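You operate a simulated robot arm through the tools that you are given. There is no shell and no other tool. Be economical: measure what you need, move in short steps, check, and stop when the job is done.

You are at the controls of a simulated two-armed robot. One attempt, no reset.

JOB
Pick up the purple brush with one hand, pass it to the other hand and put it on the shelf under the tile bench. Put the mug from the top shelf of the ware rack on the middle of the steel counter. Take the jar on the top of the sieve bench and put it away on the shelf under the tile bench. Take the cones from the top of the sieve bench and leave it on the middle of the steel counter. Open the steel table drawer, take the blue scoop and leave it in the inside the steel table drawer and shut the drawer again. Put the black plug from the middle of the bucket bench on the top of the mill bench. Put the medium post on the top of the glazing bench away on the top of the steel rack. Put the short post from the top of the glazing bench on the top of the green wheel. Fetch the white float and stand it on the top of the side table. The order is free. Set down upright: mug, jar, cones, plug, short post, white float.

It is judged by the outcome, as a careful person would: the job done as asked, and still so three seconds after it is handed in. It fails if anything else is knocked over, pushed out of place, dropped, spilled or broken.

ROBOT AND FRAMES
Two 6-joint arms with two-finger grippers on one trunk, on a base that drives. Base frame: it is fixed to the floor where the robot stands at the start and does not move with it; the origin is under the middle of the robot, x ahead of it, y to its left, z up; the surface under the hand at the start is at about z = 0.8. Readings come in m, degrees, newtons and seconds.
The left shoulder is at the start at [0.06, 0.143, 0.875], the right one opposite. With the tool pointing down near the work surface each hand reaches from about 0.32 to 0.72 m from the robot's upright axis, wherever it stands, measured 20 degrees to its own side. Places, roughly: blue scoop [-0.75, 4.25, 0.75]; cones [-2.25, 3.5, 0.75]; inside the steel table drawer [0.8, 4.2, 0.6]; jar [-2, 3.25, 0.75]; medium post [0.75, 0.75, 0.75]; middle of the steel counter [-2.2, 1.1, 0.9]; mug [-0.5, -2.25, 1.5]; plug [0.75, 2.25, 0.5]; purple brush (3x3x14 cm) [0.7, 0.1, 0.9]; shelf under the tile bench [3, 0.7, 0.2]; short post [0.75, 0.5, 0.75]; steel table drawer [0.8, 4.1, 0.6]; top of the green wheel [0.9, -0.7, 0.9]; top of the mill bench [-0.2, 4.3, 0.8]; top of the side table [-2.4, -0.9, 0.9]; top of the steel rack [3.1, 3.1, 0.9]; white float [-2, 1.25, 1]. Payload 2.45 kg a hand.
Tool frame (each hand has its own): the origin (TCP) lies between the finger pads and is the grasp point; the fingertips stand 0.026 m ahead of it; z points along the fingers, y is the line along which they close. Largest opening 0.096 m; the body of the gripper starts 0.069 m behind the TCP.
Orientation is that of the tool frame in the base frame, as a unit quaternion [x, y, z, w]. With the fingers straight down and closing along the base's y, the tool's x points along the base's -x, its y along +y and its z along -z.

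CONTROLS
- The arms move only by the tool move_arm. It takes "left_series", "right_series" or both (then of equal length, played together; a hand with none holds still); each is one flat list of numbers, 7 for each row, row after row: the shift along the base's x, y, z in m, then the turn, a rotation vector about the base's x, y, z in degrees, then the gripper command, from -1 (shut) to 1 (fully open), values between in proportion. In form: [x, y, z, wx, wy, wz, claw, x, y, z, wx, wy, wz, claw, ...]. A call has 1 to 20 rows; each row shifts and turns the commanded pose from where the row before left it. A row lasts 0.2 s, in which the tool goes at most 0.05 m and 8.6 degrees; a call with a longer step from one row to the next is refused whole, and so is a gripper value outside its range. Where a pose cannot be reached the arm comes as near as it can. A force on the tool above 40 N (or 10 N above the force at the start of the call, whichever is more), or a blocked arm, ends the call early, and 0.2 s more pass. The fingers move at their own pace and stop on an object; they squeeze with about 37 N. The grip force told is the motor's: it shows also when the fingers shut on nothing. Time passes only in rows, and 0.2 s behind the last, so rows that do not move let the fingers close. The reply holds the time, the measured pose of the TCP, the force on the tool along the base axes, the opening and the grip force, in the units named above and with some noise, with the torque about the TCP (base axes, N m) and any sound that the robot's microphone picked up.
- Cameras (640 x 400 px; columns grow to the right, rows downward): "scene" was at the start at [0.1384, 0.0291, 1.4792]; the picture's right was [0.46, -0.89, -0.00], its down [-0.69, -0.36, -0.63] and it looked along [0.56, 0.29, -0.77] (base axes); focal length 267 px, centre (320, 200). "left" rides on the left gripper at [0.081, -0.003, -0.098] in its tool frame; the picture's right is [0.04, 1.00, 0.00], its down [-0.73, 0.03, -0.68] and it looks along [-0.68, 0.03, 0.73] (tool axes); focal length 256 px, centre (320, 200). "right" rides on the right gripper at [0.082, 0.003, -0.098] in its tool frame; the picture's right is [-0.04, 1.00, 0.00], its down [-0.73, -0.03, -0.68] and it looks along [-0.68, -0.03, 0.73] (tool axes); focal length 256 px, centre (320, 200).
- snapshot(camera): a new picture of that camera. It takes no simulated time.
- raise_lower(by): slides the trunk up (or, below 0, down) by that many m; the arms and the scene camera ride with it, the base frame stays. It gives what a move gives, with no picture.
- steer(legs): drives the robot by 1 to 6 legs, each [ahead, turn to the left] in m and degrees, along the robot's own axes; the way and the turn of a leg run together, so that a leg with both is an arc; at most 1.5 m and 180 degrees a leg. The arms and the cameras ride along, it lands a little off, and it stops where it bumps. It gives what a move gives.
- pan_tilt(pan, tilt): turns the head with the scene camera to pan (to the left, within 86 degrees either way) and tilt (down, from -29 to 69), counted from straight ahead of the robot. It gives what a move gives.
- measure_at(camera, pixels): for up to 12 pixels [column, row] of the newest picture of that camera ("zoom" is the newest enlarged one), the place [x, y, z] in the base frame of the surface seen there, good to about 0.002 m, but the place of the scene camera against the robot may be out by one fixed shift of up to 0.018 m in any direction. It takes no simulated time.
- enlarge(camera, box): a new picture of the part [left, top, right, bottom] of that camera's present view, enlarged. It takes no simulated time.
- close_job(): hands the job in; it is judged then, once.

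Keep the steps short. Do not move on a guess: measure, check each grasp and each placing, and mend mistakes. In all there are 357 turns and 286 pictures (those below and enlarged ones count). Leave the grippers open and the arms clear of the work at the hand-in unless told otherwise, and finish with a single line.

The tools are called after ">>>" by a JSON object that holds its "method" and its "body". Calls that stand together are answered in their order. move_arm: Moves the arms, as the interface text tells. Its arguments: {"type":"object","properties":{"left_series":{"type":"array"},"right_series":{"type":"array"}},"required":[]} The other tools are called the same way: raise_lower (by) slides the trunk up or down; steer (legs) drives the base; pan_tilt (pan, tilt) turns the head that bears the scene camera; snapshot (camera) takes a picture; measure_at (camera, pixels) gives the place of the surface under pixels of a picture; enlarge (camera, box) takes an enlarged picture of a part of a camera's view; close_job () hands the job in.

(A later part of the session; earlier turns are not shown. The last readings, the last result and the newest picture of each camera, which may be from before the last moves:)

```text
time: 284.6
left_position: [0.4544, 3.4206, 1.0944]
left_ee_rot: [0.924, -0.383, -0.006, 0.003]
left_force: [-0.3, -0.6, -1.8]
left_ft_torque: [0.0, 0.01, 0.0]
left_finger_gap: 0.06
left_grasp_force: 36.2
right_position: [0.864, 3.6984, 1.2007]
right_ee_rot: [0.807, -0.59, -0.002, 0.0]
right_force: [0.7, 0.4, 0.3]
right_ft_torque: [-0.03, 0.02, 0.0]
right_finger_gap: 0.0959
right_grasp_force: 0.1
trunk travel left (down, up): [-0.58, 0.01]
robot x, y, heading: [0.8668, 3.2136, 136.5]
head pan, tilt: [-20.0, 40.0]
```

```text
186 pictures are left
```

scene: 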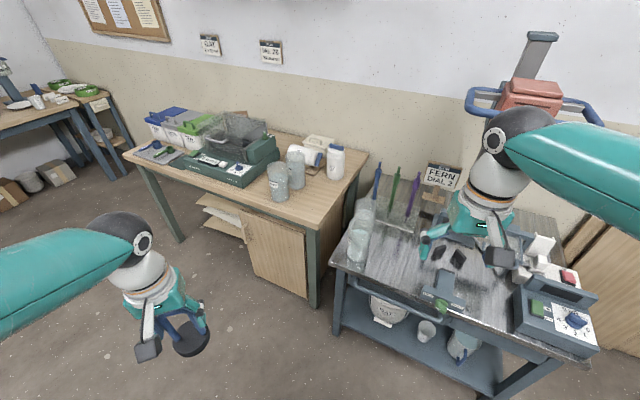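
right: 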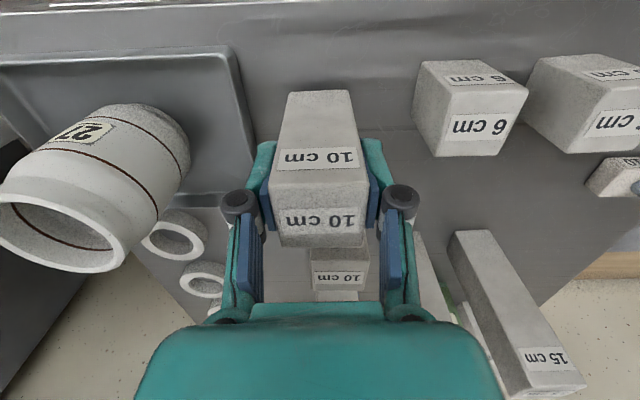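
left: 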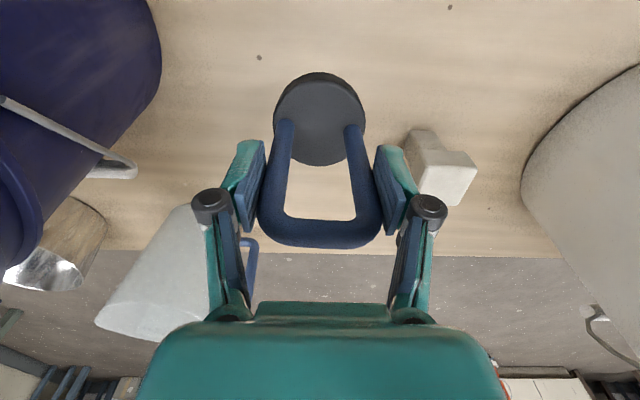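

>>> {"method": "steer", "body": {"legs": [[0, 35], [0.95, 0]]}}

>>> {"method": "steer", "body": {"legs": [[0, -41]]}}

>>> {"method": "steer", "body": {"legs": [[0, -41]]}}

>>> {"method": "pan_tilt", "body": {"pan": 0, "tilt": 45}}

>>> {"method": "snapshot", "body": {"camera": "scene"}}

```text
time: 291.5
left_position: [-0.5342, 3.3027, 1.0949]
left_ee_rot: [0.995, -0.095, -0.003, 0.005]
left_force: [-0.4, 1.0, -1.9]
left_ft_torque: [-0.01, 0.0, 0.0]
left_finger_gap: 0.0596
left_grasp_force: 36.5
right_position: [-0.3532, 3.762, 1.2023]
right_ee_rot: [0.945, -0.327, -0.002, 0.001]
right_force: [-0.3, -0.6, 0.4]
right_ft_torque: [-0.01, 0.01, 0.0]
right_finger_gap: 0.096
right_grasp_force: 0.1
trunk travel left (down, up): [-0.58, 0.01]
robot x, y, heading: [-0.078, 3.3624, 170.6]
head pan, tilt: [-20.0, 40.0]
```

```text
time: 294.0
left_position: [-0.4608, 3.6183, 1.0951]
left_ee_rot: [0.899, -0.438, -0.005, 0.002]
left_force: [0.0, 0.1, -1.9]
left_ft_torque: [0.0, -0.04, 0.01]
left_finger_gap: 0.0596
left_grasp_force: 37.0
right_position: [-0.0215, 3.8457, 1.2027]
right_ee_rot: [0.769, -0.639, -0.002, 0.0]
right_force: [0.7, -0.2, 0.2]
right_ft_torque: [-0.03, -0.01, 0.01]
right_finger_gap: 0.096
right_grasp_force: 0.0
trunk travel left (down, up): [-0.58, 0.01]
robot x, y, heading: [-0.0988, 3.3504, 129.7]
head pan, tilt: [-20.0, 40.0]
```

```text
time: 296.6
left_position: [-0.1966, 3.7903, 1.0964]
left_ee_rot: [-0.69, 0.724, 0.005, -0.001]
left_force: [-0.1, 0.4, -2.1]
left_ft_torque: [-0.02, -0.02, 0.01]
left_finger_gap: 0.0597
left_grasp_force: 37.1
right_position: [0.2852, 3.6737, 1.2048]
right_ee_rot: [-0.498, 0.867, 0.002, 0.001]
right_force: [0.0, 0.1, 0.7]
right_ft_torque: [0.01, -0.01, -0.03]
right_finger_gap: 0.096
right_grasp_force: 0.1
trunk travel left (down, up): [-0.58, 0.01]
robot x, y, heading: [-0.1203, 3.3489, 89.3]
head pan, tilt: [-20.0, 40.0]
```

```text
time: 297.4
left_position: [-0.1976, 3.7895, 1.0975]
left_ee_rot: [-0.69, 0.724, 0.005, 0.0]
left_force: [0.0, -0.6, -1.1]
left_ft_torque: [-0.03, -0.02, -0.01]
left_finger_gap: 0.0598
left_grasp_force: 37.0
right_position: [0.2848, 3.6737, 1.2035]
right_ee_rot: [-0.498, 0.867, 0.001, 0.001]
right_force: [0.0, 0.4, 0.2]
right_ft_torque: [0.02, -0.03, 0.01]
right_finger_gap: 0.0961
right_grasp_force: 0.0
trunk travel left (down, up): [-0.58, 0.01]
robot x, y, heading: [-0.1257, 3.3505, 89.3]
head pan, tilt: [0.0, 45.0]
```

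```text
185 pictures are left
```

scene: 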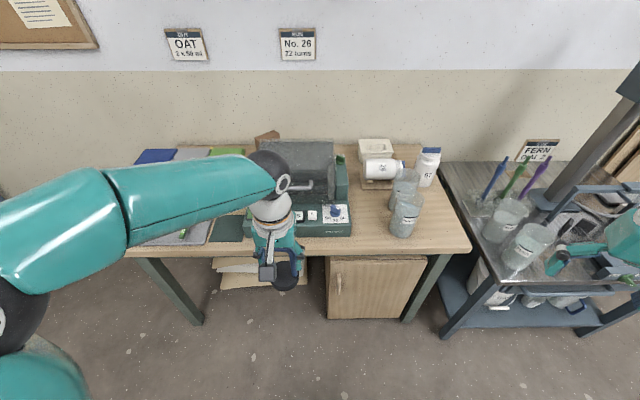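

>>> {"method": "measure_at", "body": {"camera": "scene", "pixels": [[372, 240], [352, 235], [365, 220], [404, 232], [440, 235], [400, 190], [370, 195], [440, 205], [230, 235], [372, 252], [340, 210], [465, 248]]}}

>>> {"method": "enlarge", "body": {"camera": "scene", "box": [120, 130, 480, 290]}}

>>> {"method": "snapshot", "body": {"camera": "left"}}

```text
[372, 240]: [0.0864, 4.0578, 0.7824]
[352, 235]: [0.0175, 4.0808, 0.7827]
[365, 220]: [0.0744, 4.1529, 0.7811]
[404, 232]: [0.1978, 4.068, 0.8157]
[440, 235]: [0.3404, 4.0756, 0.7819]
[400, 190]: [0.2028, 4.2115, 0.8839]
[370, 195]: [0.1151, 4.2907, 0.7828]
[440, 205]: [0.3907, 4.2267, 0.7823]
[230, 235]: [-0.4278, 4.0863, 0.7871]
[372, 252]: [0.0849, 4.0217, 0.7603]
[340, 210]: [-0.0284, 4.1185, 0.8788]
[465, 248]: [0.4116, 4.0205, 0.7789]
```

```text
1.78 times, centred on (300, 210) of scene
```

zoom: 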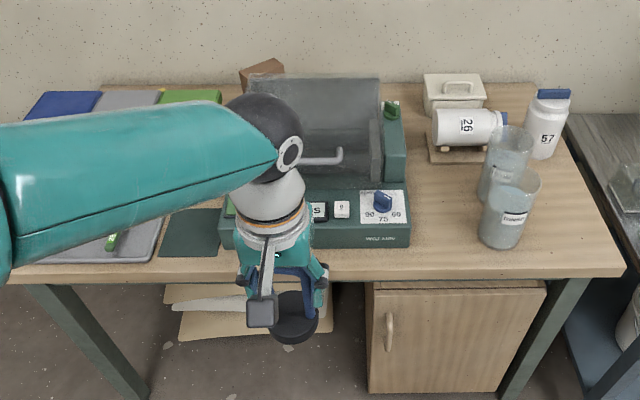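

```text
183 pictures are left
```

left: 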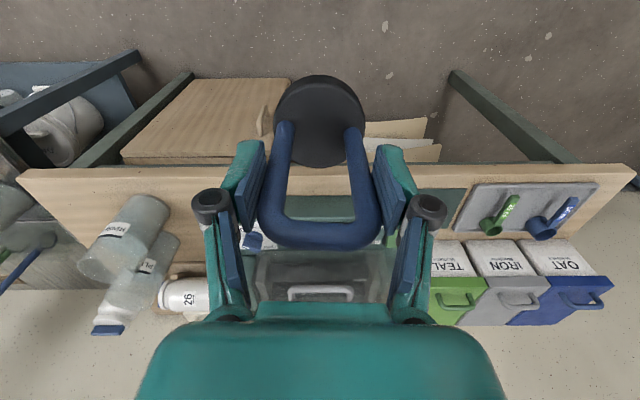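

Free spot for the plug between mill and jars: ≈(0.085,4.10), z 0.782. Drive nearer.

>>> {"method": "steer", "body": {"legs": [[0, -22], [0.24, 0], [0, 22]]}}

>>> {"method": "snapshot", "body": {"camera": "scene"}}

>>> {"method": "snapshot", "body": {"camera": "left"}}

```text
time: 301.8
left_position: [-0.1078, 4.0045, 1.0964]
left_ee_rot: [-0.692, 0.722, 0.005, 0.0]
left_force: [-0.8, 0.2, -1.4]
left_ft_torque: [0.0, 0.01, 0.03]
left_finger_gap: 0.0596
left_grasp_force: 36.3
right_position: [0.3741, 3.894, 1.2041]
right_ee_rot: [-0.501, 0.865, 0.002, 0.001]
right_force: [-1.0, 0.5, 1.1]
right_ft_torque: [0.03, 0.0, 0.02]
right_finger_gap: 0.0959
right_grasp_force: 0.1
trunk travel left (down, up): [-0.58, 0.01]
robot x, y, heading: [-0.0225, 3.5635, 89.5]
head pan, tilt: [0.0, 45.0]
```

```text
182 pictures are left
```

scene: 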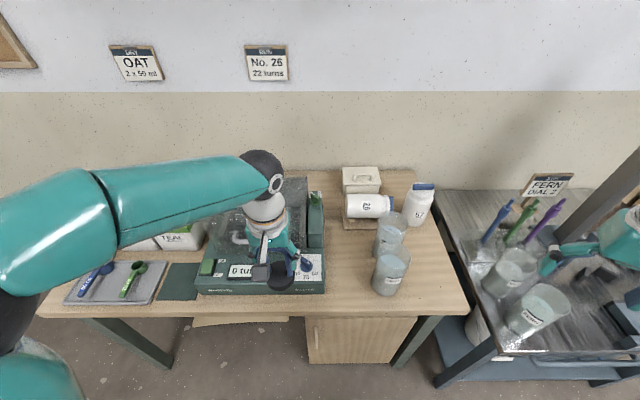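

```text
181 pictures are left
```

left: 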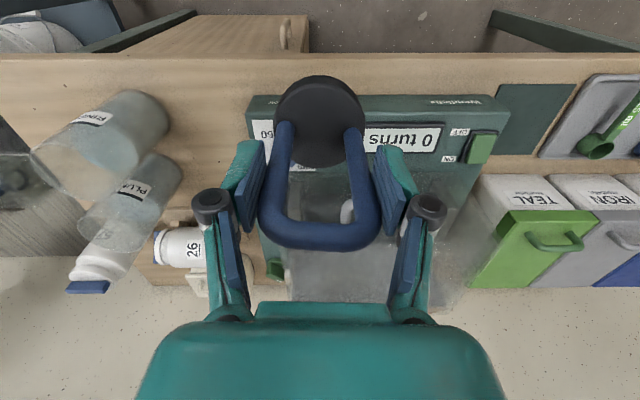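

>>> {"method": "measure_at", "body": {"camera": "left", "pixels": [[205, 110], [205, 80], [205, 140], [246, 110], [170, 110], [205, 62], [160, 165], [150, 100], [205, 165], [250, 98]]}}

```text
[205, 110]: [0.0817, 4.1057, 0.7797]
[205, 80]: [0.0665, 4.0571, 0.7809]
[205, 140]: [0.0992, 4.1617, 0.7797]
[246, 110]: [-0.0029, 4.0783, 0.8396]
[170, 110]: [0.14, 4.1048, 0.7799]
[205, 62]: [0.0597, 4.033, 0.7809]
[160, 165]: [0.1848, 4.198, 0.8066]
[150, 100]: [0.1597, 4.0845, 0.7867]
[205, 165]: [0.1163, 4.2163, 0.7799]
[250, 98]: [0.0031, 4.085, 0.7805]
```

>>> {"method": "move_arm", "body": {"left_series": [0.0376, 0.0192, 0, 0, 0, 0, -1, 0.0376, 0.0192, 0, 0, 0, 0, -1, 0.0376, 0.0192, -0.01, 0, 0, 0, -1, 0.0376, 0.0192, -0.02, 0, 0, 0, -1, 0.0376, 0.0192, -0.02, 0, 0, 0, -1, 0, 0, -0.04, 0, 0, 0, -1, 0, 0, -0.04, 0, 0, 0, -1, 0, 0, -0.04, 0, 0, 0, -1, 0, 0, -0.035, 0, 0, 0, -1]}}

>>> {"method": "snapshot", "body": {"camera": "left"}}

```text
time: 303.8
left_position: [0.0807, 4.1035, 0.8922]
left_ee_rot: [-0.692, 0.721, 0.006, 0.0]
left_force: [0.4, 0.4, -2.1]
left_ft_torque: [-0.01, 0.02, 0.03]
left_finger_gap: 0.0599
left_grasp_force: 37.3
right_position: [0.3748, 3.8947, 1.2024]
right_ee_rot: [-0.501, 0.866, 0.001, 0.001]
right_force: [0.1, -0.1, -0.2]
right_ft_torque: [0.01, 0.01, -0.03]
right_finger_gap: 0.0958
right_grasp_force: 0.0
trunk travel left (down, up): [-0.58, 0.01]
robot x, y, heading: [-0.0248, 3.5594, 89.4]
head pan, tilt: [0.0, 45.0]
```

```text
180 pictures are left
```

left: 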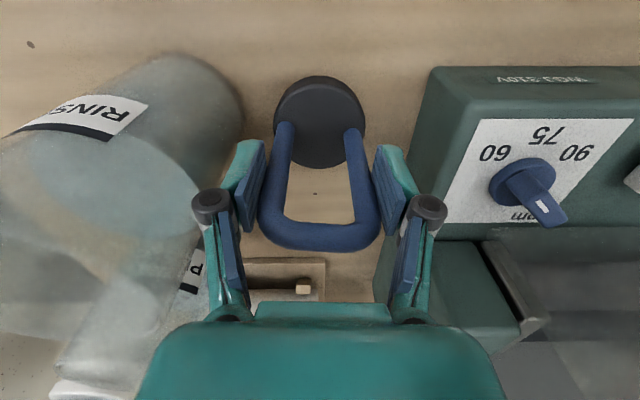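

>>> {"method": "move_arm", "body": {"left_series": [-0.004, 0, -0.01, 0, 0, 0, -1, 0, 0, -0.005, 0, 0, 0, -1, 0, 0, -0.003, 0, 0, 0, -1, 0, 0, -0.002, 0, 0, 0, -1]}}

```text
time: 304.8
left_position: [0.0766, 4.1014, 0.8746]
left_ee_rot: [-0.692, 0.722, 0.005, 0.001]
left_force: [-1.4, -1.1, 11.2]
left_ft_torque: [-0.37, -0.01, -0.03]
left_finger_gap: 0.0597
left_grasp_force: 36.6
right_position: [0.3737, 3.8912, 1.2037]
right_ee_rot: [-0.501, 0.866, 0.003, 0.0]
right_force: [-0.3, 0.1, 0.6]
right_ft_torque: [0.0, -0.01, 0.04]
right_finger_gap: 0.096
right_grasp_force: 0.0
trunk travel left (down, up): [-0.58, 0.01]
robot x, y, heading: [-0.0212, 3.5622, 89.5]
head pan, tilt: [0.0, 45.0]
```

Contact. Open slightly and go up.

>>> {"method": "move_arm", "body": {"left_series": [0, 0, 0.001, 0, 0, 0, 0.4, 0, 0, 0, 0, 0, 0, 0.5, 0, 0, 0, 0, 0, 0, 0.5, 0, 0, 0.04, 0, 0, 0, 0.5, 0, 0, 0.045, 0, 0, 0, 0.5, 0, 0, 0.045, 0, 0, 0, 0.5, 0, -0.02, 0.04, 0, 0, 0, 0.5, -0.03, -0.03, 0.02, 0, 0, 0, 0.5, -0.03, -0.035, 0, 0, 0, 0, 0.5]}}

>>> {"method": "snapshot", "body": {"camera": "left"}}

>>> {"method": "snapshot", "body": {"camera": "scene"}}

```text
time: 306.8
left_position: [0.0163, 4.0134, 1.0618]
left_ee_rot: [-0.692, 0.722, 0.005, 0.0]
left_force: [0.3, -0.2, -0.6]
left_ft_torque: [-0.03, -0.03, 0.03]
left_finger_gap: 0.0719
left_grasp_force: 0.1
right_position: [0.3739, 3.8931, 1.2051]
right_ee_rot: [-0.501, 0.865, 0.002, 0.002]
right_force: [-0.7, -0.2, -0.6]
right_ft_torque: [0.01, 0.02, 0.01]
right_finger_gap: 0.096
right_grasp_force: 0.0
trunk travel left (down, up): [-0.58, 0.01]
robot x, y, heading: [-0.0224, 3.5635, 89.3]
head pan, tilt: [0.0, 45.0]
```

```text
179 pictures are left
```

left: 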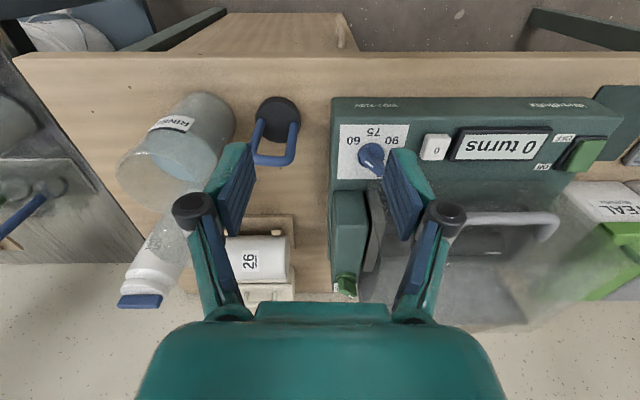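

```text
178 pictures are left
```

scene: 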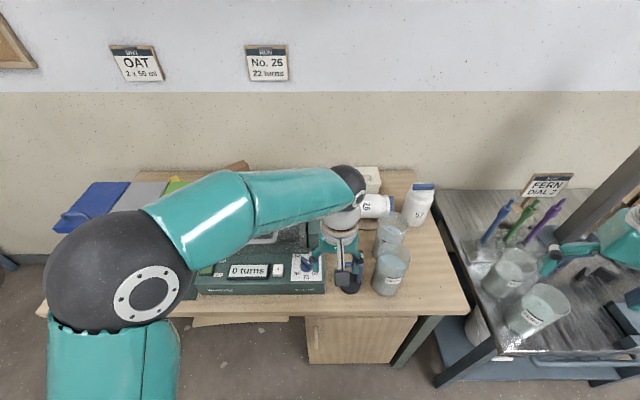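

Plug stands on the mill bench. Next, the blue scoop: shift left along the bench.

>>> {"method": "steer", "body": {"legs": [[-0.3, 0], [0, 45]]}}

>>> {"method": "steer", "body": {"legs": [[0, 15], [0.6, 0]]}}

>>> {"method": "steer", "body": {"legs": [[0, -30]]}}

>>> {"method": "steer", "body": {"legs": [[0, -30]]}}

>>> {"method": "snapshot", "body": {"camera": "left"}}

>>> {"method": "snapshot", "body": {"camera": "scene"}}

```text
time: 311.2
left_position: [-0.3186, 3.6052, 1.0617]
left_ee_rot: [0.917, -0.399, -0.005, 0.003]
left_force: [0.5, -0.1, 0.8]
left_ft_torque: [0.02, -0.01, -0.02]
left_finger_gap: 0.0721
left_grasp_force: 0.2
right_position: [0.0187, 3.7744, 1.2041]
right_ee_rot: [0.797, -0.604, -0.002, -0.001]
right_force: [0.0, -0.2, 0.4]
right_ft_torque: [-0.03, -0.08, 0.01]
right_finger_gap: 0.0962
right_grasp_force: 0.1
trunk travel left (down, up): [-0.58, 0.01]
robot x, y, heading: [-0.0015, 3.282, 134.6]
head pan, tilt: [0.0, 45.0]
```

```text
time: 315.6
left_position: [-0.9171, 3.8147, 1.0618]
left_ee_rot: [0.962, -0.275, -0.005, 0.003]
left_force: [0.4, 0.0, -0.1]
left_ft_torque: [-0.04, -0.03, -0.01]
left_finger_gap: 0.0718
left_grasp_force: 0.1
right_position: [-0.6335, 4.066, 1.2039]
right_ee_rot: [0.869, -0.495, -0.002, 0.0]
right_force: [-0.7, 0.0, -0.4]
right_ft_torque: [0.02, -0.05, -0.01]
right_finger_gap: 0.096
right_grasp_force: 0.1
trunk travel left (down, up): [-0.58, 0.01]
robot x, y, heading: [-0.5299, 3.5849, 149.9]
head pan, tilt: [0.0, 45.0]
```

```text
time: 317.6
left_position: [-0.7491, 3.9803, 1.0623]
left_ee_rot: [0.858, -0.514, -0.005, 0.002]
left_force: [0.7, -0.4, -0.3]
left_ft_torque: [-0.02, 0.01, 0.01]
left_finger_gap: 0.0724
left_grasp_force: 0.0
right_position: [-0.3782, 4.0554, 1.2045]
right_ee_rot: [0.712, -0.702, -0.002, -0.001]
right_force: [0.6, 0.1, 0.7]
right_ft_torque: [-0.01, 0.03, 0.03]
right_finger_gap: 0.096
right_grasp_force: 0.1
trunk travel left (down, up): [-0.58, 0.01]
robot x, y, heading: [-0.5466, 3.5754, 119.9]
head pan, tilt: [0.0, 45.0]
```

```text
time: 319.7
left_position: [-0.5206, 4.0267, 1.0626]
left_ee_rot: [-0.695, 0.719, 0.005, 0.0]
left_force: [-0.4, -0.1, 0.8]
left_ft_torque: [0.01, 0.0, -0.02]
left_finger_gap: 0.0718
left_grasp_force: 0.0
right_position: [-0.162, 3.909, 1.2049]
right_ee_rot: [-0.506, 0.863, 0.001, 0.001]
right_force: [-0.8, 0.6, 0.1]
right_ft_torque: [-0.01, -0.03, -0.01]
right_finger_gap: 0.096
right_grasp_force: 0.1
trunk travel left (down, up): [-0.58, 0.01]
robot x, y, heading: [-0.5661, 3.5757, 90.3]
head pan, tilt: [0.0, 45.0]
```

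```text
177 pictures are left
```

left: 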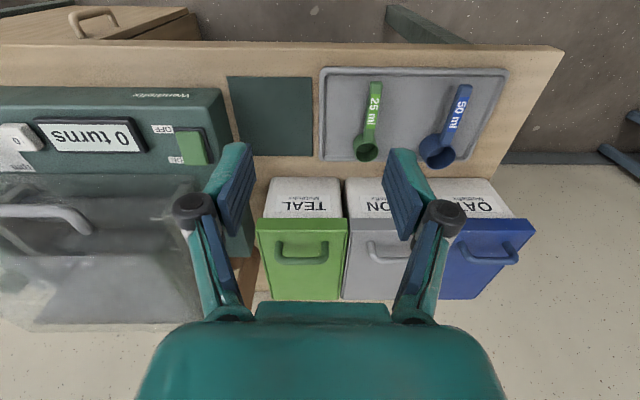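

```text
176 pictures are left
```

scene: 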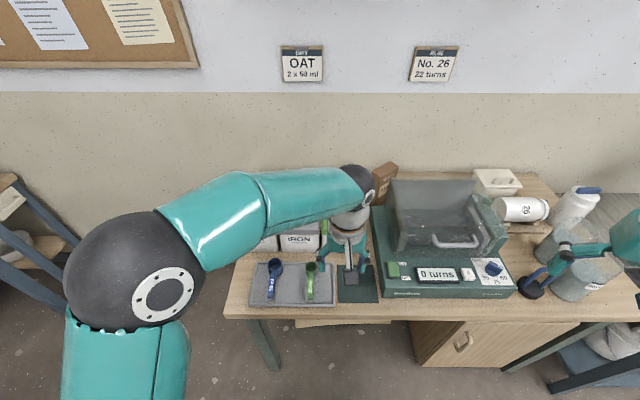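

>>> {"method": "enlarge", "body": {"camera": "left", "box": [310, 55, 520, 185]}}

>>> {"method": "measure_at", "body": {"camera": "left", "pixels": [[466, 90], [462, 105], [456, 120], [450, 132], [436, 150], [425, 150], [450, 155], [480, 110], [440, 110], [330, 80], [490, 80], [468, 112]]}}

```text
3.05 times, centred on (415, 120) of left
```

zoom: 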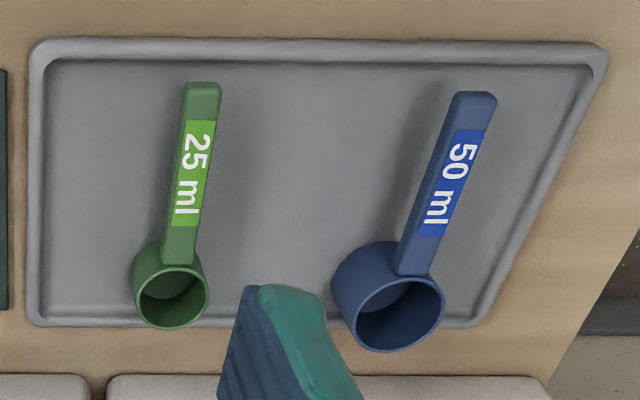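

```text
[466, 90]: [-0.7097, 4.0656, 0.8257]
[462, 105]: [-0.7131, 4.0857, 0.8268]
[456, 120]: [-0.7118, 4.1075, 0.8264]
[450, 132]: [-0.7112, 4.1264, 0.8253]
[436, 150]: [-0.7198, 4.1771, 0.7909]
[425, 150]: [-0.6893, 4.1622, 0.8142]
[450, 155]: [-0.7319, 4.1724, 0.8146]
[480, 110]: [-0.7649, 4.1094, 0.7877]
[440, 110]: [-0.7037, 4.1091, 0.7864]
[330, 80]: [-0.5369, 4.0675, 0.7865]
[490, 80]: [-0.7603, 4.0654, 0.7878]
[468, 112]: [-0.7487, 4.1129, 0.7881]
```

Blue scoop: handle along y at x=−0.711, y 4.06–4.13, top z 0.826. Move over the handle.

>>> {"method": "move_arm", "body": {"left_series": [-0.038, 0.0127, -0.022, 0, 0, 0, 0.2, -0.038, 0.0127, -0.022, 0, 0, 0, 0.2, -0.038, 0.0127, -0.022, 0, 0, 0, 0.2, -0.038, 0.0127, -0.022, 0, 0, 0, 0.2, -0.038, 0.0127, -0.022, 0, 0, 0, 0.2]}}

>>> {"method": "snapshot", "body": {"camera": "left"}}

```text
time: 320.9
left_position: [-0.7115, 4.0923, 0.9519]
left_ee_rot: [-0.696, 0.718, 0.004, -0.001]
left_force: [-1.2, 0.6, 0.6]
left_ft_torque: [0.03, -0.06, 0.02]
left_finger_gap: 0.0576
left_grasp_force: 0.0
right_position: [-0.1645, 3.9097, 1.2057]
right_ee_rot: [-0.506, 0.862, 0.002, 0.0]
right_force: [0.8, 0.2, -0.5]
right_ft_torque: [0.0, -0.05, 0.0]
right_finger_gap: 0.0959
right_grasp_force: 0.1
trunk travel left (down, up): [-0.58, 0.01]
robot x, y, heading: [-0.5645, 3.5756, 90.4]
head pan, tilt: [0.0, 45.0]
```

```text
174 pictures are left
```

left: 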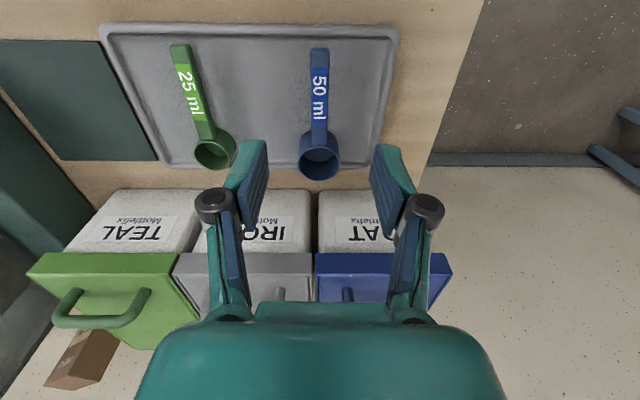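

>>> {"method": "move_arm", "body": {"left_series": [0, -0.002, -0.04, 0, 0, 0, 0.2, 0, 0, -0.04, 0, 0, 0, 0.2, 0, 0, -0.035, 0, 0, 0, 0.2, 0, 0, -0.016, 0, 0, 0, 0.2, 0, 0, 0, 0, 0, 0, -1, 0, 0, 0, 0, 0, 0, -1, 0, 0, 0, 0, 0, 0, -1]}}

>>> {"method": "snapshot", "body": {"camera": "left"}}

```text
time: 322.5
left_position: [-0.7102, 4.0863, 0.8227]
left_ee_rot: [-0.696, 0.718, 0.006, -0.001]
left_force: [0.9, 0.6, 0.2]
left_ft_torque: [-0.09, -0.01, -0.01]
left_finger_gap: 0.0141
left_grasp_force: 37.2
right_position: [-0.1611, 3.9096, 1.2065]
right_ee_rot: [-0.506, 0.863, 0.001, 0.001]
right_force: [-0.2, -0.8, -0.2]
right_ft_torque: [0.0, -0.02, 0.01]
right_finger_gap: 0.0961
right_grasp_force: 0.1
trunk travel left (down, up): [-0.58, 0.01]
robot x, y, heading: [-0.5696, 3.5738, 90.5]
head pan, tilt: [0.0, 45.0]
```

```text
173 pictures are left
```

left: 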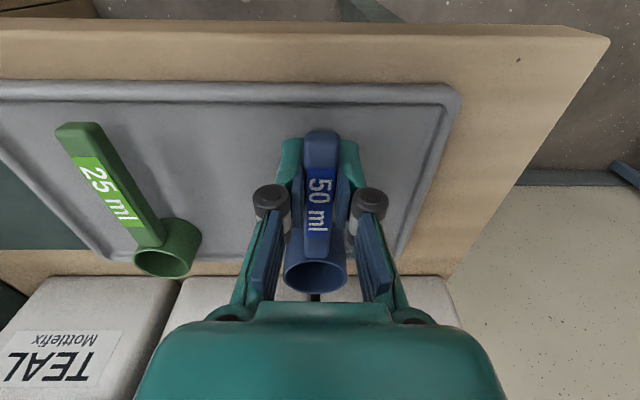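

Gripped. Lift and pull back.

>>> {"method": "move_arm", "body": {"left_series": [0, 0, 0.04, 0, 0, 0, -1, 0, 0, 0.045, 0, 0, 0, -1, 0, 0, 0.045, 0, 0, 0, -1, 0, 0, 0.045, 0, 0, 0, -1, 0, -0.03, 0.035, 0, 0, 0, -1, 0, -0.045, 0, 0, 0, 0, -1, 0, -0.045, 0, 0, 0, 0, -1]}}

>>> {"method": "steer", "body": {"legs": [[-0.35, 0], [0, -45]]}}

>>> {"method": "snapshot", "body": {"camera": "left"}}

```text
time: 324.1
left_position: [-0.711, 3.9672, 1.0341]
left_ee_rot: [-0.697, 0.717, 0.005, -0.001]
left_force: [-0.5, -0.8, -1.2]
left_ft_torque: [0.01, 0.03, -0.01]
left_finger_gap: 0.0144
left_grasp_force: 37.0
right_position: [-0.1608, 3.9073, 1.2063]
right_ee_rot: [-0.506, 0.863, 0.002, 0.001]
right_force: [-0.6, -0.7, -0.4]
right_ft_torque: [0.05, 0.01, -0.01]
right_finger_gap: 0.096
right_grasp_force: 0.1
trunk travel left (down, up): [-0.58, 0.01]
robot x, y, heading: [-0.5656, 3.5746, 90.0]
head pan, tilt: [0.0, 45.0]
```

```text
time: 328.7
left_position: [-0.3873, 3.6024, 1.0339]
left_ee_rot: [-0.368, 0.93, 0.006, 0.002]
left_force: [-0.4, -0.4, 0.2]
left_ft_torque: [-0.07, 0.07, -0.01]
left_finger_gap: 0.0142
left_grasp_force: 36.9
right_position: [-0.042, 3.1704, 1.2053]
right_ee_rot: [-0.136, 0.991, 0.0, 0.001]
right_force: [-0.6, -0.8, -0.2]
right_ft_torque: [-0.01, 0.02, 0.01]
right_finger_gap: 0.0957
right_grasp_force: 0.0
trunk travel left (down, up): [-0.58, 0.01]
robot x, y, heading: [-0.5805, 3.2384, 45.2]
head pan, tilt: [0.0, 45.0]
```

```text
172 pictures are left
```

left: 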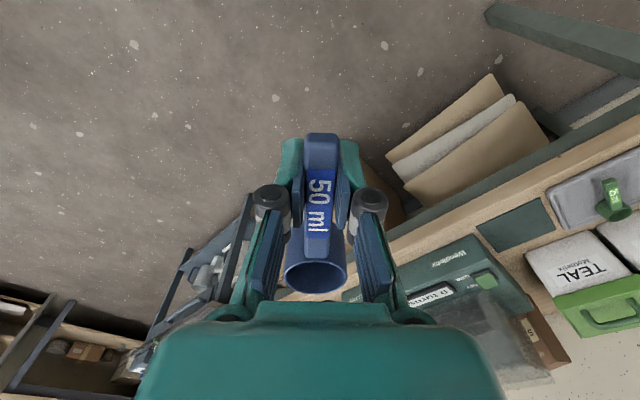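

>>> {"method": "steer", "body": {"legs": [[0, -45], [1.35, 0]]}}

>>> {"method": "steer", "body": {"legs": [[0, 45]]}}

>>> {"method": "steer", "body": {"legs": [[0, 45]]}}

>>> {"method": "snapshot", "body": {"camera": "scene"}}

```text
time: 337.9
left_position: [1.1643, 3.3812, 1.034]
left_ee_rot: [0.013, 1.0, 0.005, 0.004]
left_force: [-0.3, 0.4, -0.6]
left_ft_torque: [0.01, 0.09, 0.0]
left_finger_gap: 0.0143
left_grasp_force: 36.8
right_position: [1.1066, 2.8299, 1.2069]
right_ee_rot: [0.25, 0.968, 0.001, 0.003]
right_force: [-0.6, -0.2, 0.2]
right_ft_torque: [0.01, 0.02, -0.02]
right_finger_gap: 0.0962
right_grasp_force: 0.0
trunk travel left (down, up): [-0.58, 0.01]
robot x, y, heading: [0.7693, 3.2634, 0.5]
head pan, tilt: [0.0, 45.0]
```

```text
time: 340.6
left_position: [0.9644, 3.623, 1.0345]
left_ee_rot: [-0.372, 0.928, 0.006, 0.001]
left_force: [0.4, 0.0, -0.9]
left_ft_torque: [-0.04, 0.07, -0.01]
left_finger_gap: 0.0142
left_grasp_force: 36.9
right_position: [1.313, 3.1946, 1.2068]
right_ee_rot: [-0.139, 0.99, 0.002, 0.002]
right_force: [0.1, 0.5, -0.7]
right_ft_torque: [-0.05, 0.0, 0.01]
right_finger_gap: 0.096
right_grasp_force: 0.0
trunk travel left (down, up): [-0.58, 0.01]
robot x, y, heading: [0.7878, 3.2397, 45.3]
head pan, tilt: [0.0, 45.0]
```

```text
time: 343.3
left_position: [0.6405, 3.6335, 1.0346]
left_ee_rot: [-0.701, 0.713, 0.005, -0.001]
left_force: [-0.8, 0.3, -0.7]
left_ft_torque: [-0.07, 0.01, -0.03]
left_finger_gap: 0.014
left_grasp_force: 37.5
right_position: [1.1919, 3.5825, 1.2068]
right_ee_rot: [-0.511, 0.859, 0.002, 0.001]
right_force: [-0.6, -0.1, -0.6]
right_ft_torque: [-0.01, 0.01, -0.02]
right_finger_gap: 0.0959
right_grasp_force: 0.0
trunk travel left (down, up): [-0.58, 0.01]
robot x, y, heading: [0.8172, 3.2464, 90.3]
head pan, tilt: [0.0, 45.0]
```

```text
171 pictures are left
```

scene: 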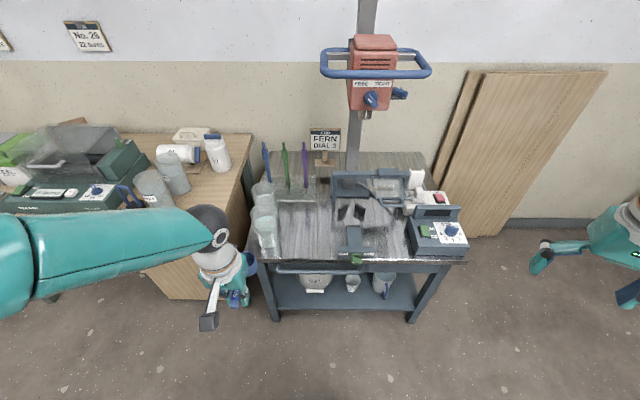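

>>> {"method": "enlarge", "body": {"camera": "scene", "box": [230, 200, 490, 340]}}

>>> {"method": "measure_at", "body": {"camera": "scene", "pixels": [[280, 271], [310, 272], [345, 273], [358, 260], [310, 265], [310, 258], [400, 265], [300, 277], [260, 258], [460, 260]]}}

```text
2.46 times, centred on (360, 270) of scene
```

zoom: 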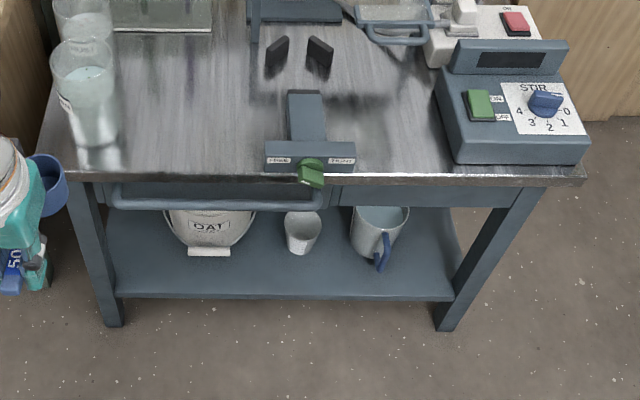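

```text
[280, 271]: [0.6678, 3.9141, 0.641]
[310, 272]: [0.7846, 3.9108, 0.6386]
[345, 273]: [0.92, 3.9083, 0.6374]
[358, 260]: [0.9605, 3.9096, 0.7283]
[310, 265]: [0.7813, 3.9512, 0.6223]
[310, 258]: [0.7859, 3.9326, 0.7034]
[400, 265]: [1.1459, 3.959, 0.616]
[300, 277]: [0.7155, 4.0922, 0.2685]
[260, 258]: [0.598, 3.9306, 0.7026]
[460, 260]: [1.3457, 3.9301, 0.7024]
```

The drawer handle is a bar at x 0.67–0.92, y≈3.90, z≈0.638 under the table edge. I'll use the right hand pointing forward with vertical closing: first yaw −61°, then roll +90° about x.

>>> {"method": "move_arm", "body": {"right_series": [0, 0, 0, 0, 0, -7.7, 0.2, 0, 0, 0, 0, 0, -7.7, 0.2, 0, 0, 0, 0, 0, -7.7, 0.2, 0, 0, 0, 0, 0, -7.7, 0.2, 0, 0, 0, 0, 0, -7.7, 0.2, 0, 0, 0, 0, 0, -7.7, 0.2, 0, 0, 0, 0, 0, -7.7, 0.2, 0, 0, 0, 0, 0, -7.5, 0.2, -0.02, 0, 0, 8.2, 0, 0, 0.2, -0.02, 0, 0, 8.2, 0, 0, 0.2, -0.02, 0, 0, 8.2, 0, 0, 0.2, -0.02, 0, 0, 8.2, 0, 0, 0.2, -0.02, 0, 0, 8.2, 0, 0, 0.2, -0.02, 0, 0, 8.2, 0, 0, 0.2, -0.02, 0, 0, 8.2, 0, 0, 0.2, -0.02, 0, 0, 8.2, 0, 0, 0.2, -0.02, 0, 0, 8.2, 0, 0, 0.2, -0.02, 0, 0, 8.2, 0, 0, 0.2, -0.02, 0, 0, 8, 0, 0, 0.2]}}

>>> {"method": "snapshot", "body": {"camera": "right"}}

```text
time: 347.3
left_position: [0.6413, 3.6349, 1.0361]
left_ee_rot: [-0.701, 0.714, 0.004, -0.001]
left_force: [0.2, 0.6, -0.8]
left_ft_torque: [-0.09, 0.01, -0.02]
left_finger_gap: 0.0143
left_grasp_force: 37.1
right_position: [1.037, 3.5649, 1.3491]
right_ee_rot: [-0.002, 0.707, 0.707, 0.002]
right_force: [0.7, 0.5, 0.0]
right_ft_torque: [-0.03, 0.04, -0.01]
right_finger_gap: 0.0578
right_grasp_force: 0.1
right hand out of reach, approached as far as the arm can: row 15, 16, 17, 18, 19
trunk travel left (down, up): [-0.58, 0.01]
robot x, y, heading: [0.8189, 3.2389, 90.4]
head pan, tilt: [0.0, 45.0]
```

```text
169 pictures are left
```

right: 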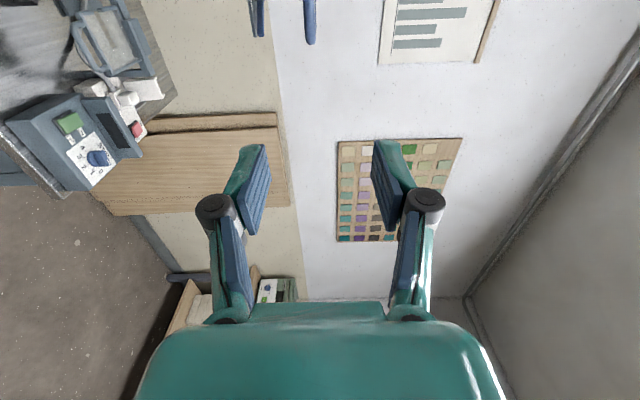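

Orientation reached. Back off 0.2 m to give the arm room and lower the trunk 0.3 m.

>>> {"method": "steer", "body": {"legs": [[-0.2, 0]]}}

>>> {"method": "raise_lower", "body": {"by": -0.3}}

>>> {"method": "snapshot", "body": {"camera": "scene"}}

```text
time: 348.9
left_position: [0.6446, 3.433, 1.0373]
left_ee_rot: [-0.701, 0.713, 0.006, 0.0]
left_force: [-0.5, -0.1, 0.0]
left_ft_torque: [-0.03, 0.01, -0.01]
left_finger_gap: 0.0144
left_grasp_force: 37.2
right_position: [1.0406, 3.3627, 1.3506]
right_ee_rot: [-0.001, 0.708, 0.706, 0.002]
right_force: [-0.3, -1.2, -0.4]
right_ft_torque: [0.0, 0.0, 0.0]
right_finger_gap: 0.0575
right_grasp_force: 0.0
trunk travel left (down, up): [-0.58, 0.01]
robot x, y, heading: [0.8239, 3.0431, 90.6]
head pan, tilt: [0.0, 45.0]
```

```text
time: 351.9
left_position: [0.6429, 3.4334, 0.736]
left_ee_rot: [-0.701, 0.714, 0.006, -0.001]
left_force: [-0.3, 0.9, -0.7]
left_ft_torque: [-0.04, 0.02, 0.0]
left_finger_gap: 0.014
left_grasp_force: 37.3
right_position: [1.0379, 3.3644, 1.0504]
right_ee_rot: [-0.002, 0.708, 0.706, 0.002]
right_force: [-0.2, 0.3, -0.1]
right_ft_torque: [0.0, -0.01, 0.0]
right_finger_gap: 0.0578
right_grasp_force: 0.0
trunk travel left (down, up): [-0.28, 0.31]
robot x, y, heading: [0.8176, 3.0444, 90.7]
head pan, tilt: [0.0, 45.0]
```

```text
168 pictures are left
```

scene: 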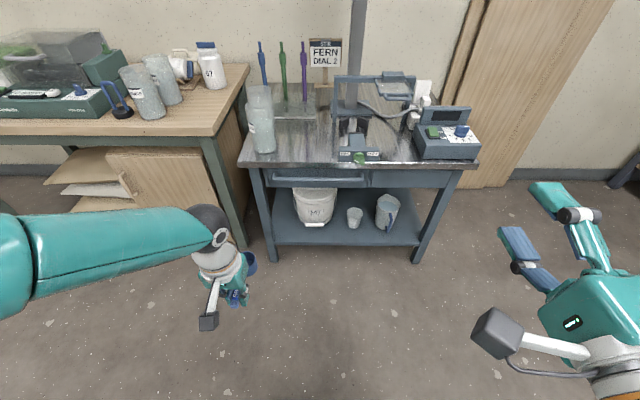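

>>> {"method": "enlarge", "body": {"camera": "scene", "box": [230, 130, 430, 240]}}

>>> {"method": "measure_at", "body": {"camera": "scene", "pixels": [[275, 180], [318, 180], [362, 181], [318, 170], [318, 174], [318, 186], [345, 183], [300, 178], [400, 172], [360, 165]]}}

```text
3.20 times, centred on (330, 185) of scene
```

zoom: 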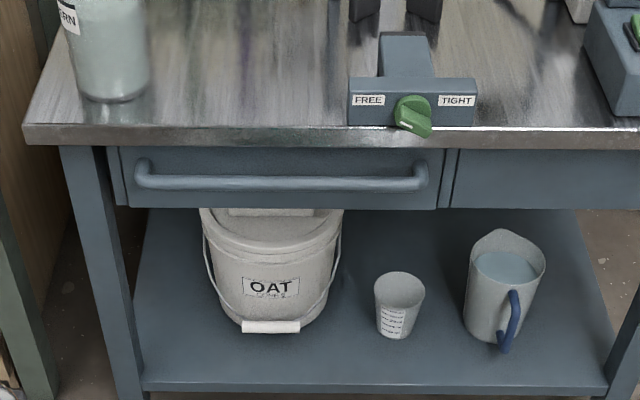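

```text
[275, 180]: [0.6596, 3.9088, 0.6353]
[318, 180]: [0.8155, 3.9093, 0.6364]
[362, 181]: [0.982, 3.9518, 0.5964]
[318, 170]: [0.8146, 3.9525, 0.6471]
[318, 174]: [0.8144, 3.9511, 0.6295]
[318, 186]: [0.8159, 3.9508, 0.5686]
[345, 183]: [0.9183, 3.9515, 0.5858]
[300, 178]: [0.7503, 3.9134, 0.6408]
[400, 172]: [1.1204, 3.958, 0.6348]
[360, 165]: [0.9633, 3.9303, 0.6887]
```

>>> {"method": "move_arm", "body": {"right_series": [-0.0156, 0.0275, -0.0299, 0, 0, 0, 0.0, -0.0156, 0.0275, -0.0299, 0, 0, 0, 0.0, -0.0156, 0.0275, -0.0299, 0, 0, 0, 0.0, -0.0156, 0.0275, -0.0299, 0, 0, 0, 0.0, -0.0156, 0.0275, -0.0299, 0, 0, 0, 0.0, -0.0156, 0.0275, -0.0299, 0, 0, 0, 0.0, -0.0156, 0.0275, -0.0299, 0, 0, 0, 0.0, -0.0156, 0.0275, -0.0299, 0, 0, 0, 0.0, -0.0156, 0.0275, -0.0299, 0, 0, 0, 0.0, -0.0156, 0.0275, -0.0299, 0, 0, 0, 0.0, -0.0156, 0.0275, -0.0299, 0, 0, 0, 0.0, -0.0156, 0.0275, -0.0299, 0, 0, 0, 0.0, -0.0156, 0.0275, -0.0299, 0, 0, 0, 0.0, -0.0156, 0.0275, -0.0293, 0, 0, 0, 0.0]}}

>>> {"method": "snapshot", "body": {"camera": "right"}}

>>> {"method": "snapshot", "body": {"camera": "scene"}}

```text
time: 354.9
left_position: [0.6439, 3.4333, 0.736]
left_ee_rot: [-0.701, 0.713, 0.006, 0.0]
left_force: [0.3, 0.2, -1.5]
left_ft_torque: [-0.04, 0.03, -0.02]
left_finger_gap: 0.0141
left_grasp_force: 37.2
right_position: [1.0453, 3.3705, 1.0481]
right_ee_rot: [-0.003, 0.709, 0.705, 0.002]
right_force: [0.1, -0.5, 0.4]
right_ft_torque: [0.01, -0.04, 0.02]
right_finger_gap: 0.0481
right_grasp_force: 0.1
right hand out of reach, approached as far as the arm can: row 1, 2, 3, 4, 5, 6, 7, 8, 9, 10, 11, 12, 13, 14
trunk travel left (down, up): [-0.28, 0.31]
robot x, y, heading: [0.8184, 3.043, 90.6]
head pan, tilt: [0.0, 45.0]
```

```text
166 pictures are left
```

right: 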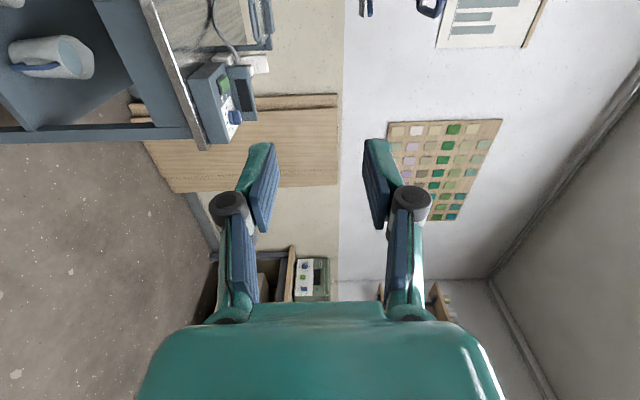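

```text
165 pictures are left
```

scene: 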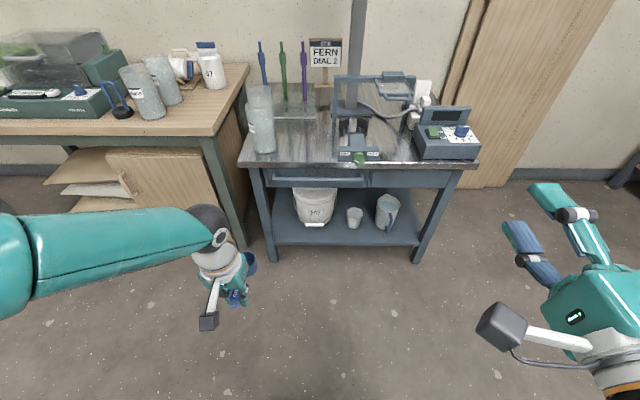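

The arm is stuck in a cramped branch. Rotate back to tool-down, then extend forward before rotating again.

>>> {"method": "move_arm", "body": {"right_series": [0, 0, 0, -8.2, 0, 0, 0.0, 0, 0, 0, -8.2, 0, 0, 0.0, 0, 0, 0, -8.2, 0, 0, 0.0, 0, 0, 0, -8.2, 0, 0, 0.0, 0, 0, 0, -8.2, 0, 0, 0.0, 0, 0, 0, -8.2, 0, 0, 0.0, 0, 0, 0, -8.2, 0, 0, 0.0, 0, 0, 0, -8.2, 0, 0, 0.0, 0, 0, 0, -8.2, 0, 0, 0.0, 0, 0, 0, -8.2, 0, 0, 0.0, 0, 0, 0, -8, 0, 0, 0.0, 0, 0.03, -0.03, 0, 0, 0, 0, 0, 0.03, -0.03, 0, 0, 0, 0, 0, 0.03, -0.03, 0, 0, 0, 0, 0, 0.03, -0.03, 0, 0, 0, 0, 0, 0.03, -0.03, 0, 0, 0, 0]}}

>>> {"method": "snapshot", "body": {"camera": "scene"}}

```text
time: 358.3
left_position: [0.6429, 3.4339, 0.7379]
left_ee_rot: [-0.701, 0.713, 0.005, -0.001]
left_force: [-0.3, -0.5, -0.3]
left_ft_torque: [-0.04, 0.0, -0.01]
left_finger_gap: 0.0144
left_grasp_force: 36.9
right_position: [1.0445, 3.5248, 0.8959]
right_ee_rot: [-0.003, 1.0, -0.002, 0.001]
right_force: [-0.4, -0.9, -0.6]
right_ft_torque: [-0.01, 0.01, -0.03]
right_finger_gap: 0.0477
right_grasp_force: 0.1
trunk travel left (down, up): [-0.28, 0.31]
robot x, y, heading: [0.8198, 3.0468, 90.5]
head pan, tilt: [0.0, 45.0]
```

```text
164 pictures are left
```

scene: 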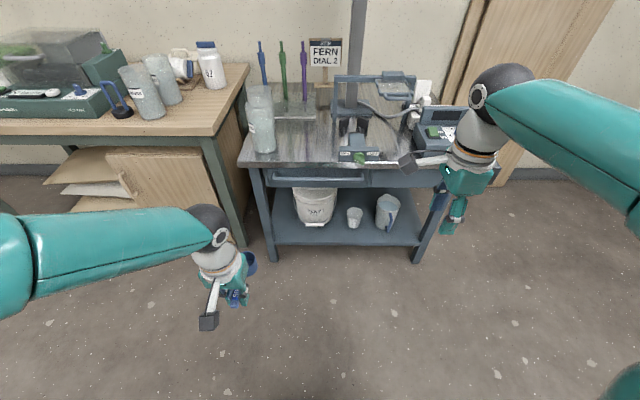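

>>> {"method": "move_arm", "body": {"right_series": [-0.03, 0.016, -0.03, 0, 0, 0, 0, -0.03, 0.016, -0.03, 0, 0, 0, 0, -0.03, 0.016, -0.03, 0, 0, 0, 0, -0.03, 0.016, -0.03, 0, 0, 0, 0, -0.03, 0.016, -0.03, 0, 0, 0, 0, -0.03, 0.016, -0.03, 0, 0, 0, 0, -0.005, 0.012, -0.008, 8.2, 0, 0, 0, -0.005, 0.012, -0.008, 8.2, 0, 0, 0, -0.005, 0.012, -0.008, 8.2, 0, 0, 0, -0.005, 0.012, -0.008, 8.2, 0, 0, 0, -0.005, 0.012, -0.008, 8.2, 0, 0, 0, 0, 0.012, -0.008, 8.2, 0, 0, 0, 0, 0.012, -0.008, 8.2, 0, 0, 0, 0, 0.012, -0.008, 8.2, 0, 0, 0, 0, 0.012, -0.008, 8.2, 0, 0, 0, 0, 0.012, -0.008, 8.2, 0, 0, 0, 0, 0.0, 0, 8, 0, 0, 0]}}

>>> {"method": "snapshot", "body": {"camera": "right"}}

>>> {"method": "snapshot", "body": {"camera": "scene"}}

```text
time: 361.9
left_position: [0.6429, 3.4343, 0.7363]
left_ee_rot: [-0.701, 0.713, 0.006, -0.001]
left_force: [-0.3, 0.4, -0.8]
left_ft_torque: [-0.06, 0.02, -0.01]
left_finger_gap: 0.0141
left_grasp_force: 37.5
right_position: [0.8103, 3.9126, 0.7396]
right_ee_rot: [-0.003, 0.756, 0.654, 0.002]
right_force: [-0.3, -0.4, 0.1]
right_ft_torque: [0.04, -0.02, 0.02]
right_finger_gap: 0.0479
right_grasp_force: 0.0
right hand out of reach, approached as far as the arm can: row 11, 12, 13, 14, 15, 16, 17
trunk travel left (down, up): [-0.28, 0.31]
robot x, y, heading: [0.8197, 3.0442, 90.6]
head pan, tilt: [0.0, 45.0]
```

```text
163 pictures are left
```

right: 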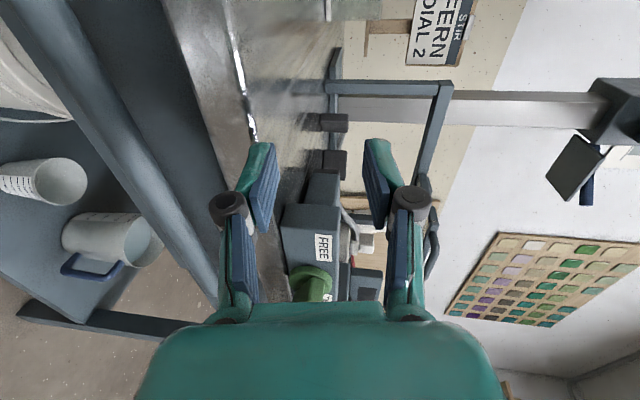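

```text
162 pictures are left
```

scene: 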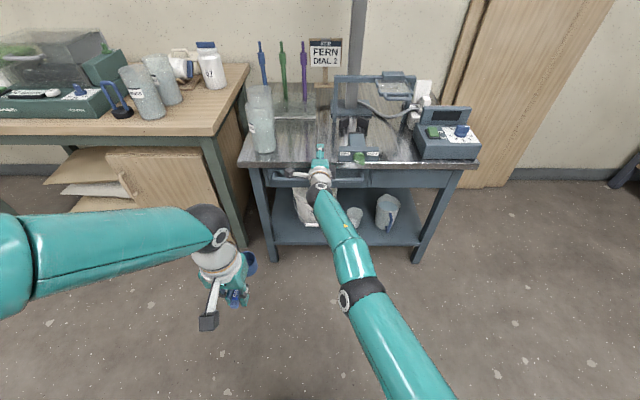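

The hand is over the table edge (z 0.74) without touching. Pull straight back first.

>>> {"method": "move_arm", "body": {"right_series": [0, -0.04, 0.005, 0, 0, 0, 0, 0, -0.045, 0, 0, 0, 0, 0, 0, -0.045, 0, 4, 0, 0, 0, 0, -0.02, -0.03, 4, 0, 0, 0, 0, 0, -0.04, 0, 0, 0, 0, 0, 0, -0.038, 0, 0, 0, 0]}}

>>> {"method": "snapshot", "body": {"camera": "right"}}

>>> {"method": "snapshot", "body": {"camera": "scene"}}

```text
time: 363.3
left_position: [0.6426, 3.4341, 0.7358]
left_ee_rot: [-0.701, 0.713, 0.004, -0.001]
left_force: [-0.4, -0.1, -1.1]
left_ft_torque: [-0.09, -0.01, -0.03]
left_finger_gap: 0.0141
left_grasp_force: 36.8
right_position: [0.799, 3.9073, 0.7276]
right_ee_rot: [-0.014, 0.755, 0.656, 0.005]
right_force: [0.0, -0.3, 0.9]
right_ft_torque: [0.02, 0.01, 0.03]
right_finger_gap: 0.0479
right_grasp_force: 0.1
right hand out of reach, approached as far as the arm can: row 1, 2, 3, 4, 5, 6
trunk travel left (down, up): [-0.28, 0.31]
robot x, y, heading: [0.8164, 3.0435, 90.5]
head pan, tilt: [0.0, 45.0]
```

```text
161 pictures are left
```

right: 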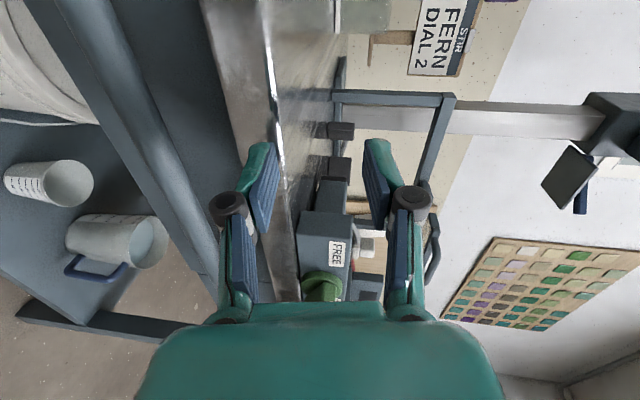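

```text
160 pictures are left
```

scene: 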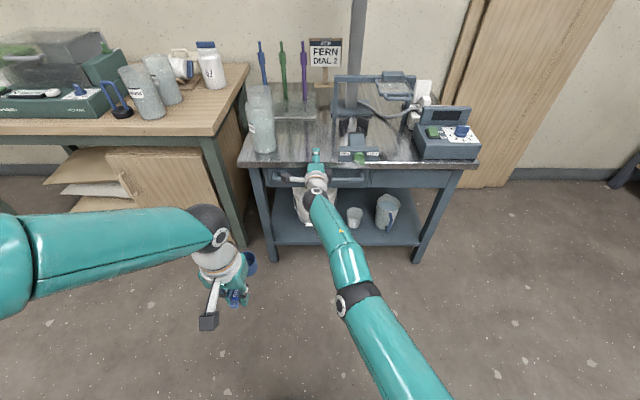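

The arm is stuck stretched; use the base: drive back 0.3 m, then fold the arm.

>>> {"method": "steer", "body": {"legs": [[-0.3, 0]]}}

>>> {"method": "move_arm", "body": {"right_series": [0, -0.02, 0.02, -8.2, 0, 0, 0, 0, -0.02, 0.02, -8.2, 0, 0, 0, 0, -0.02, 0.02, -8.2, 0, 0, 0, 0, -0.02, 0.02, -8.2, 0, 0, 0, 0, -0.02, 0.02, -8.2, 0, 0, 0, 0, -0.02, 0.0, -8.2, 0, 0, 0]}}

>>> {"method": "snapshot", "body": {"camera": "scene"}}

```text
time: 364.8
left_position: [0.6457, 3.3457, 0.7376]
left_ee_rot: [-0.7, 0.714, 0.005, -0.001]
left_force: [0.6, 0.1, -0.8]
left_ft_torque: [-0.1, 0.03, -0.02]
left_finger_gap: 0.0142
left_grasp_force: 36.7
right_position: [0.8049, 3.817, 0.7253]
right_ee_rot: [-0.012, 0.756, 0.654, 0.007]
right_force: [0.3, 0.1, 0.9]
right_ft_torque: [0.03, -0.01, 0.01]
right_finger_gap: 0.048
right_grasp_force: 0.0
trunk travel left (down, up): [-0.28, 0.31]
robot x, y, heading: [0.8187, 2.9528, 89.9]
head pan, tilt: [0.0, 45.0]
stopped in leg 1: the robot was blocked; the commanded pose is now the measured one
```

```text
time: 366.1
left_position: [0.6448, 3.3449, 0.7364]
left_ee_rot: [-0.7, 0.714, 0.005, 0.0]
left_force: [0.6, 1.1, -0.4]
left_ft_torque: [-0.06, 0.01, 0.01]
left_finger_gap: 0.0143
left_grasp_force: 37.0
right_position: [0.8044, 3.6809, 0.8145]
right_ee_rot: [-0.016, 0.96, 0.279, 0.001]
right_force: [0.9, 0.1, 0.3]
right_ft_torque: [0.0, -0.03, -0.03]
right_finger_gap: 0.0479
right_grasp_force: 0.0
right hand out of reach, approached as far as the arm can: row 1, 2, 4, 5, 6
trunk travel left (down, up): [-0.28, 0.31]
robot x, y, heading: [0.8175, 2.9569, 89.9]
head pan, tilt: [0.0, 45.0]
```

```text
159 pictures are left
```

scene: 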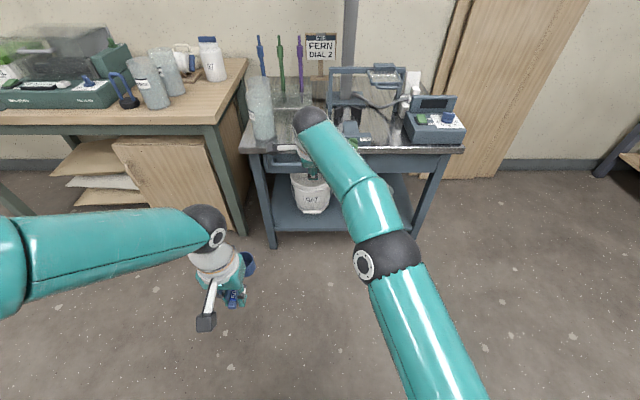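

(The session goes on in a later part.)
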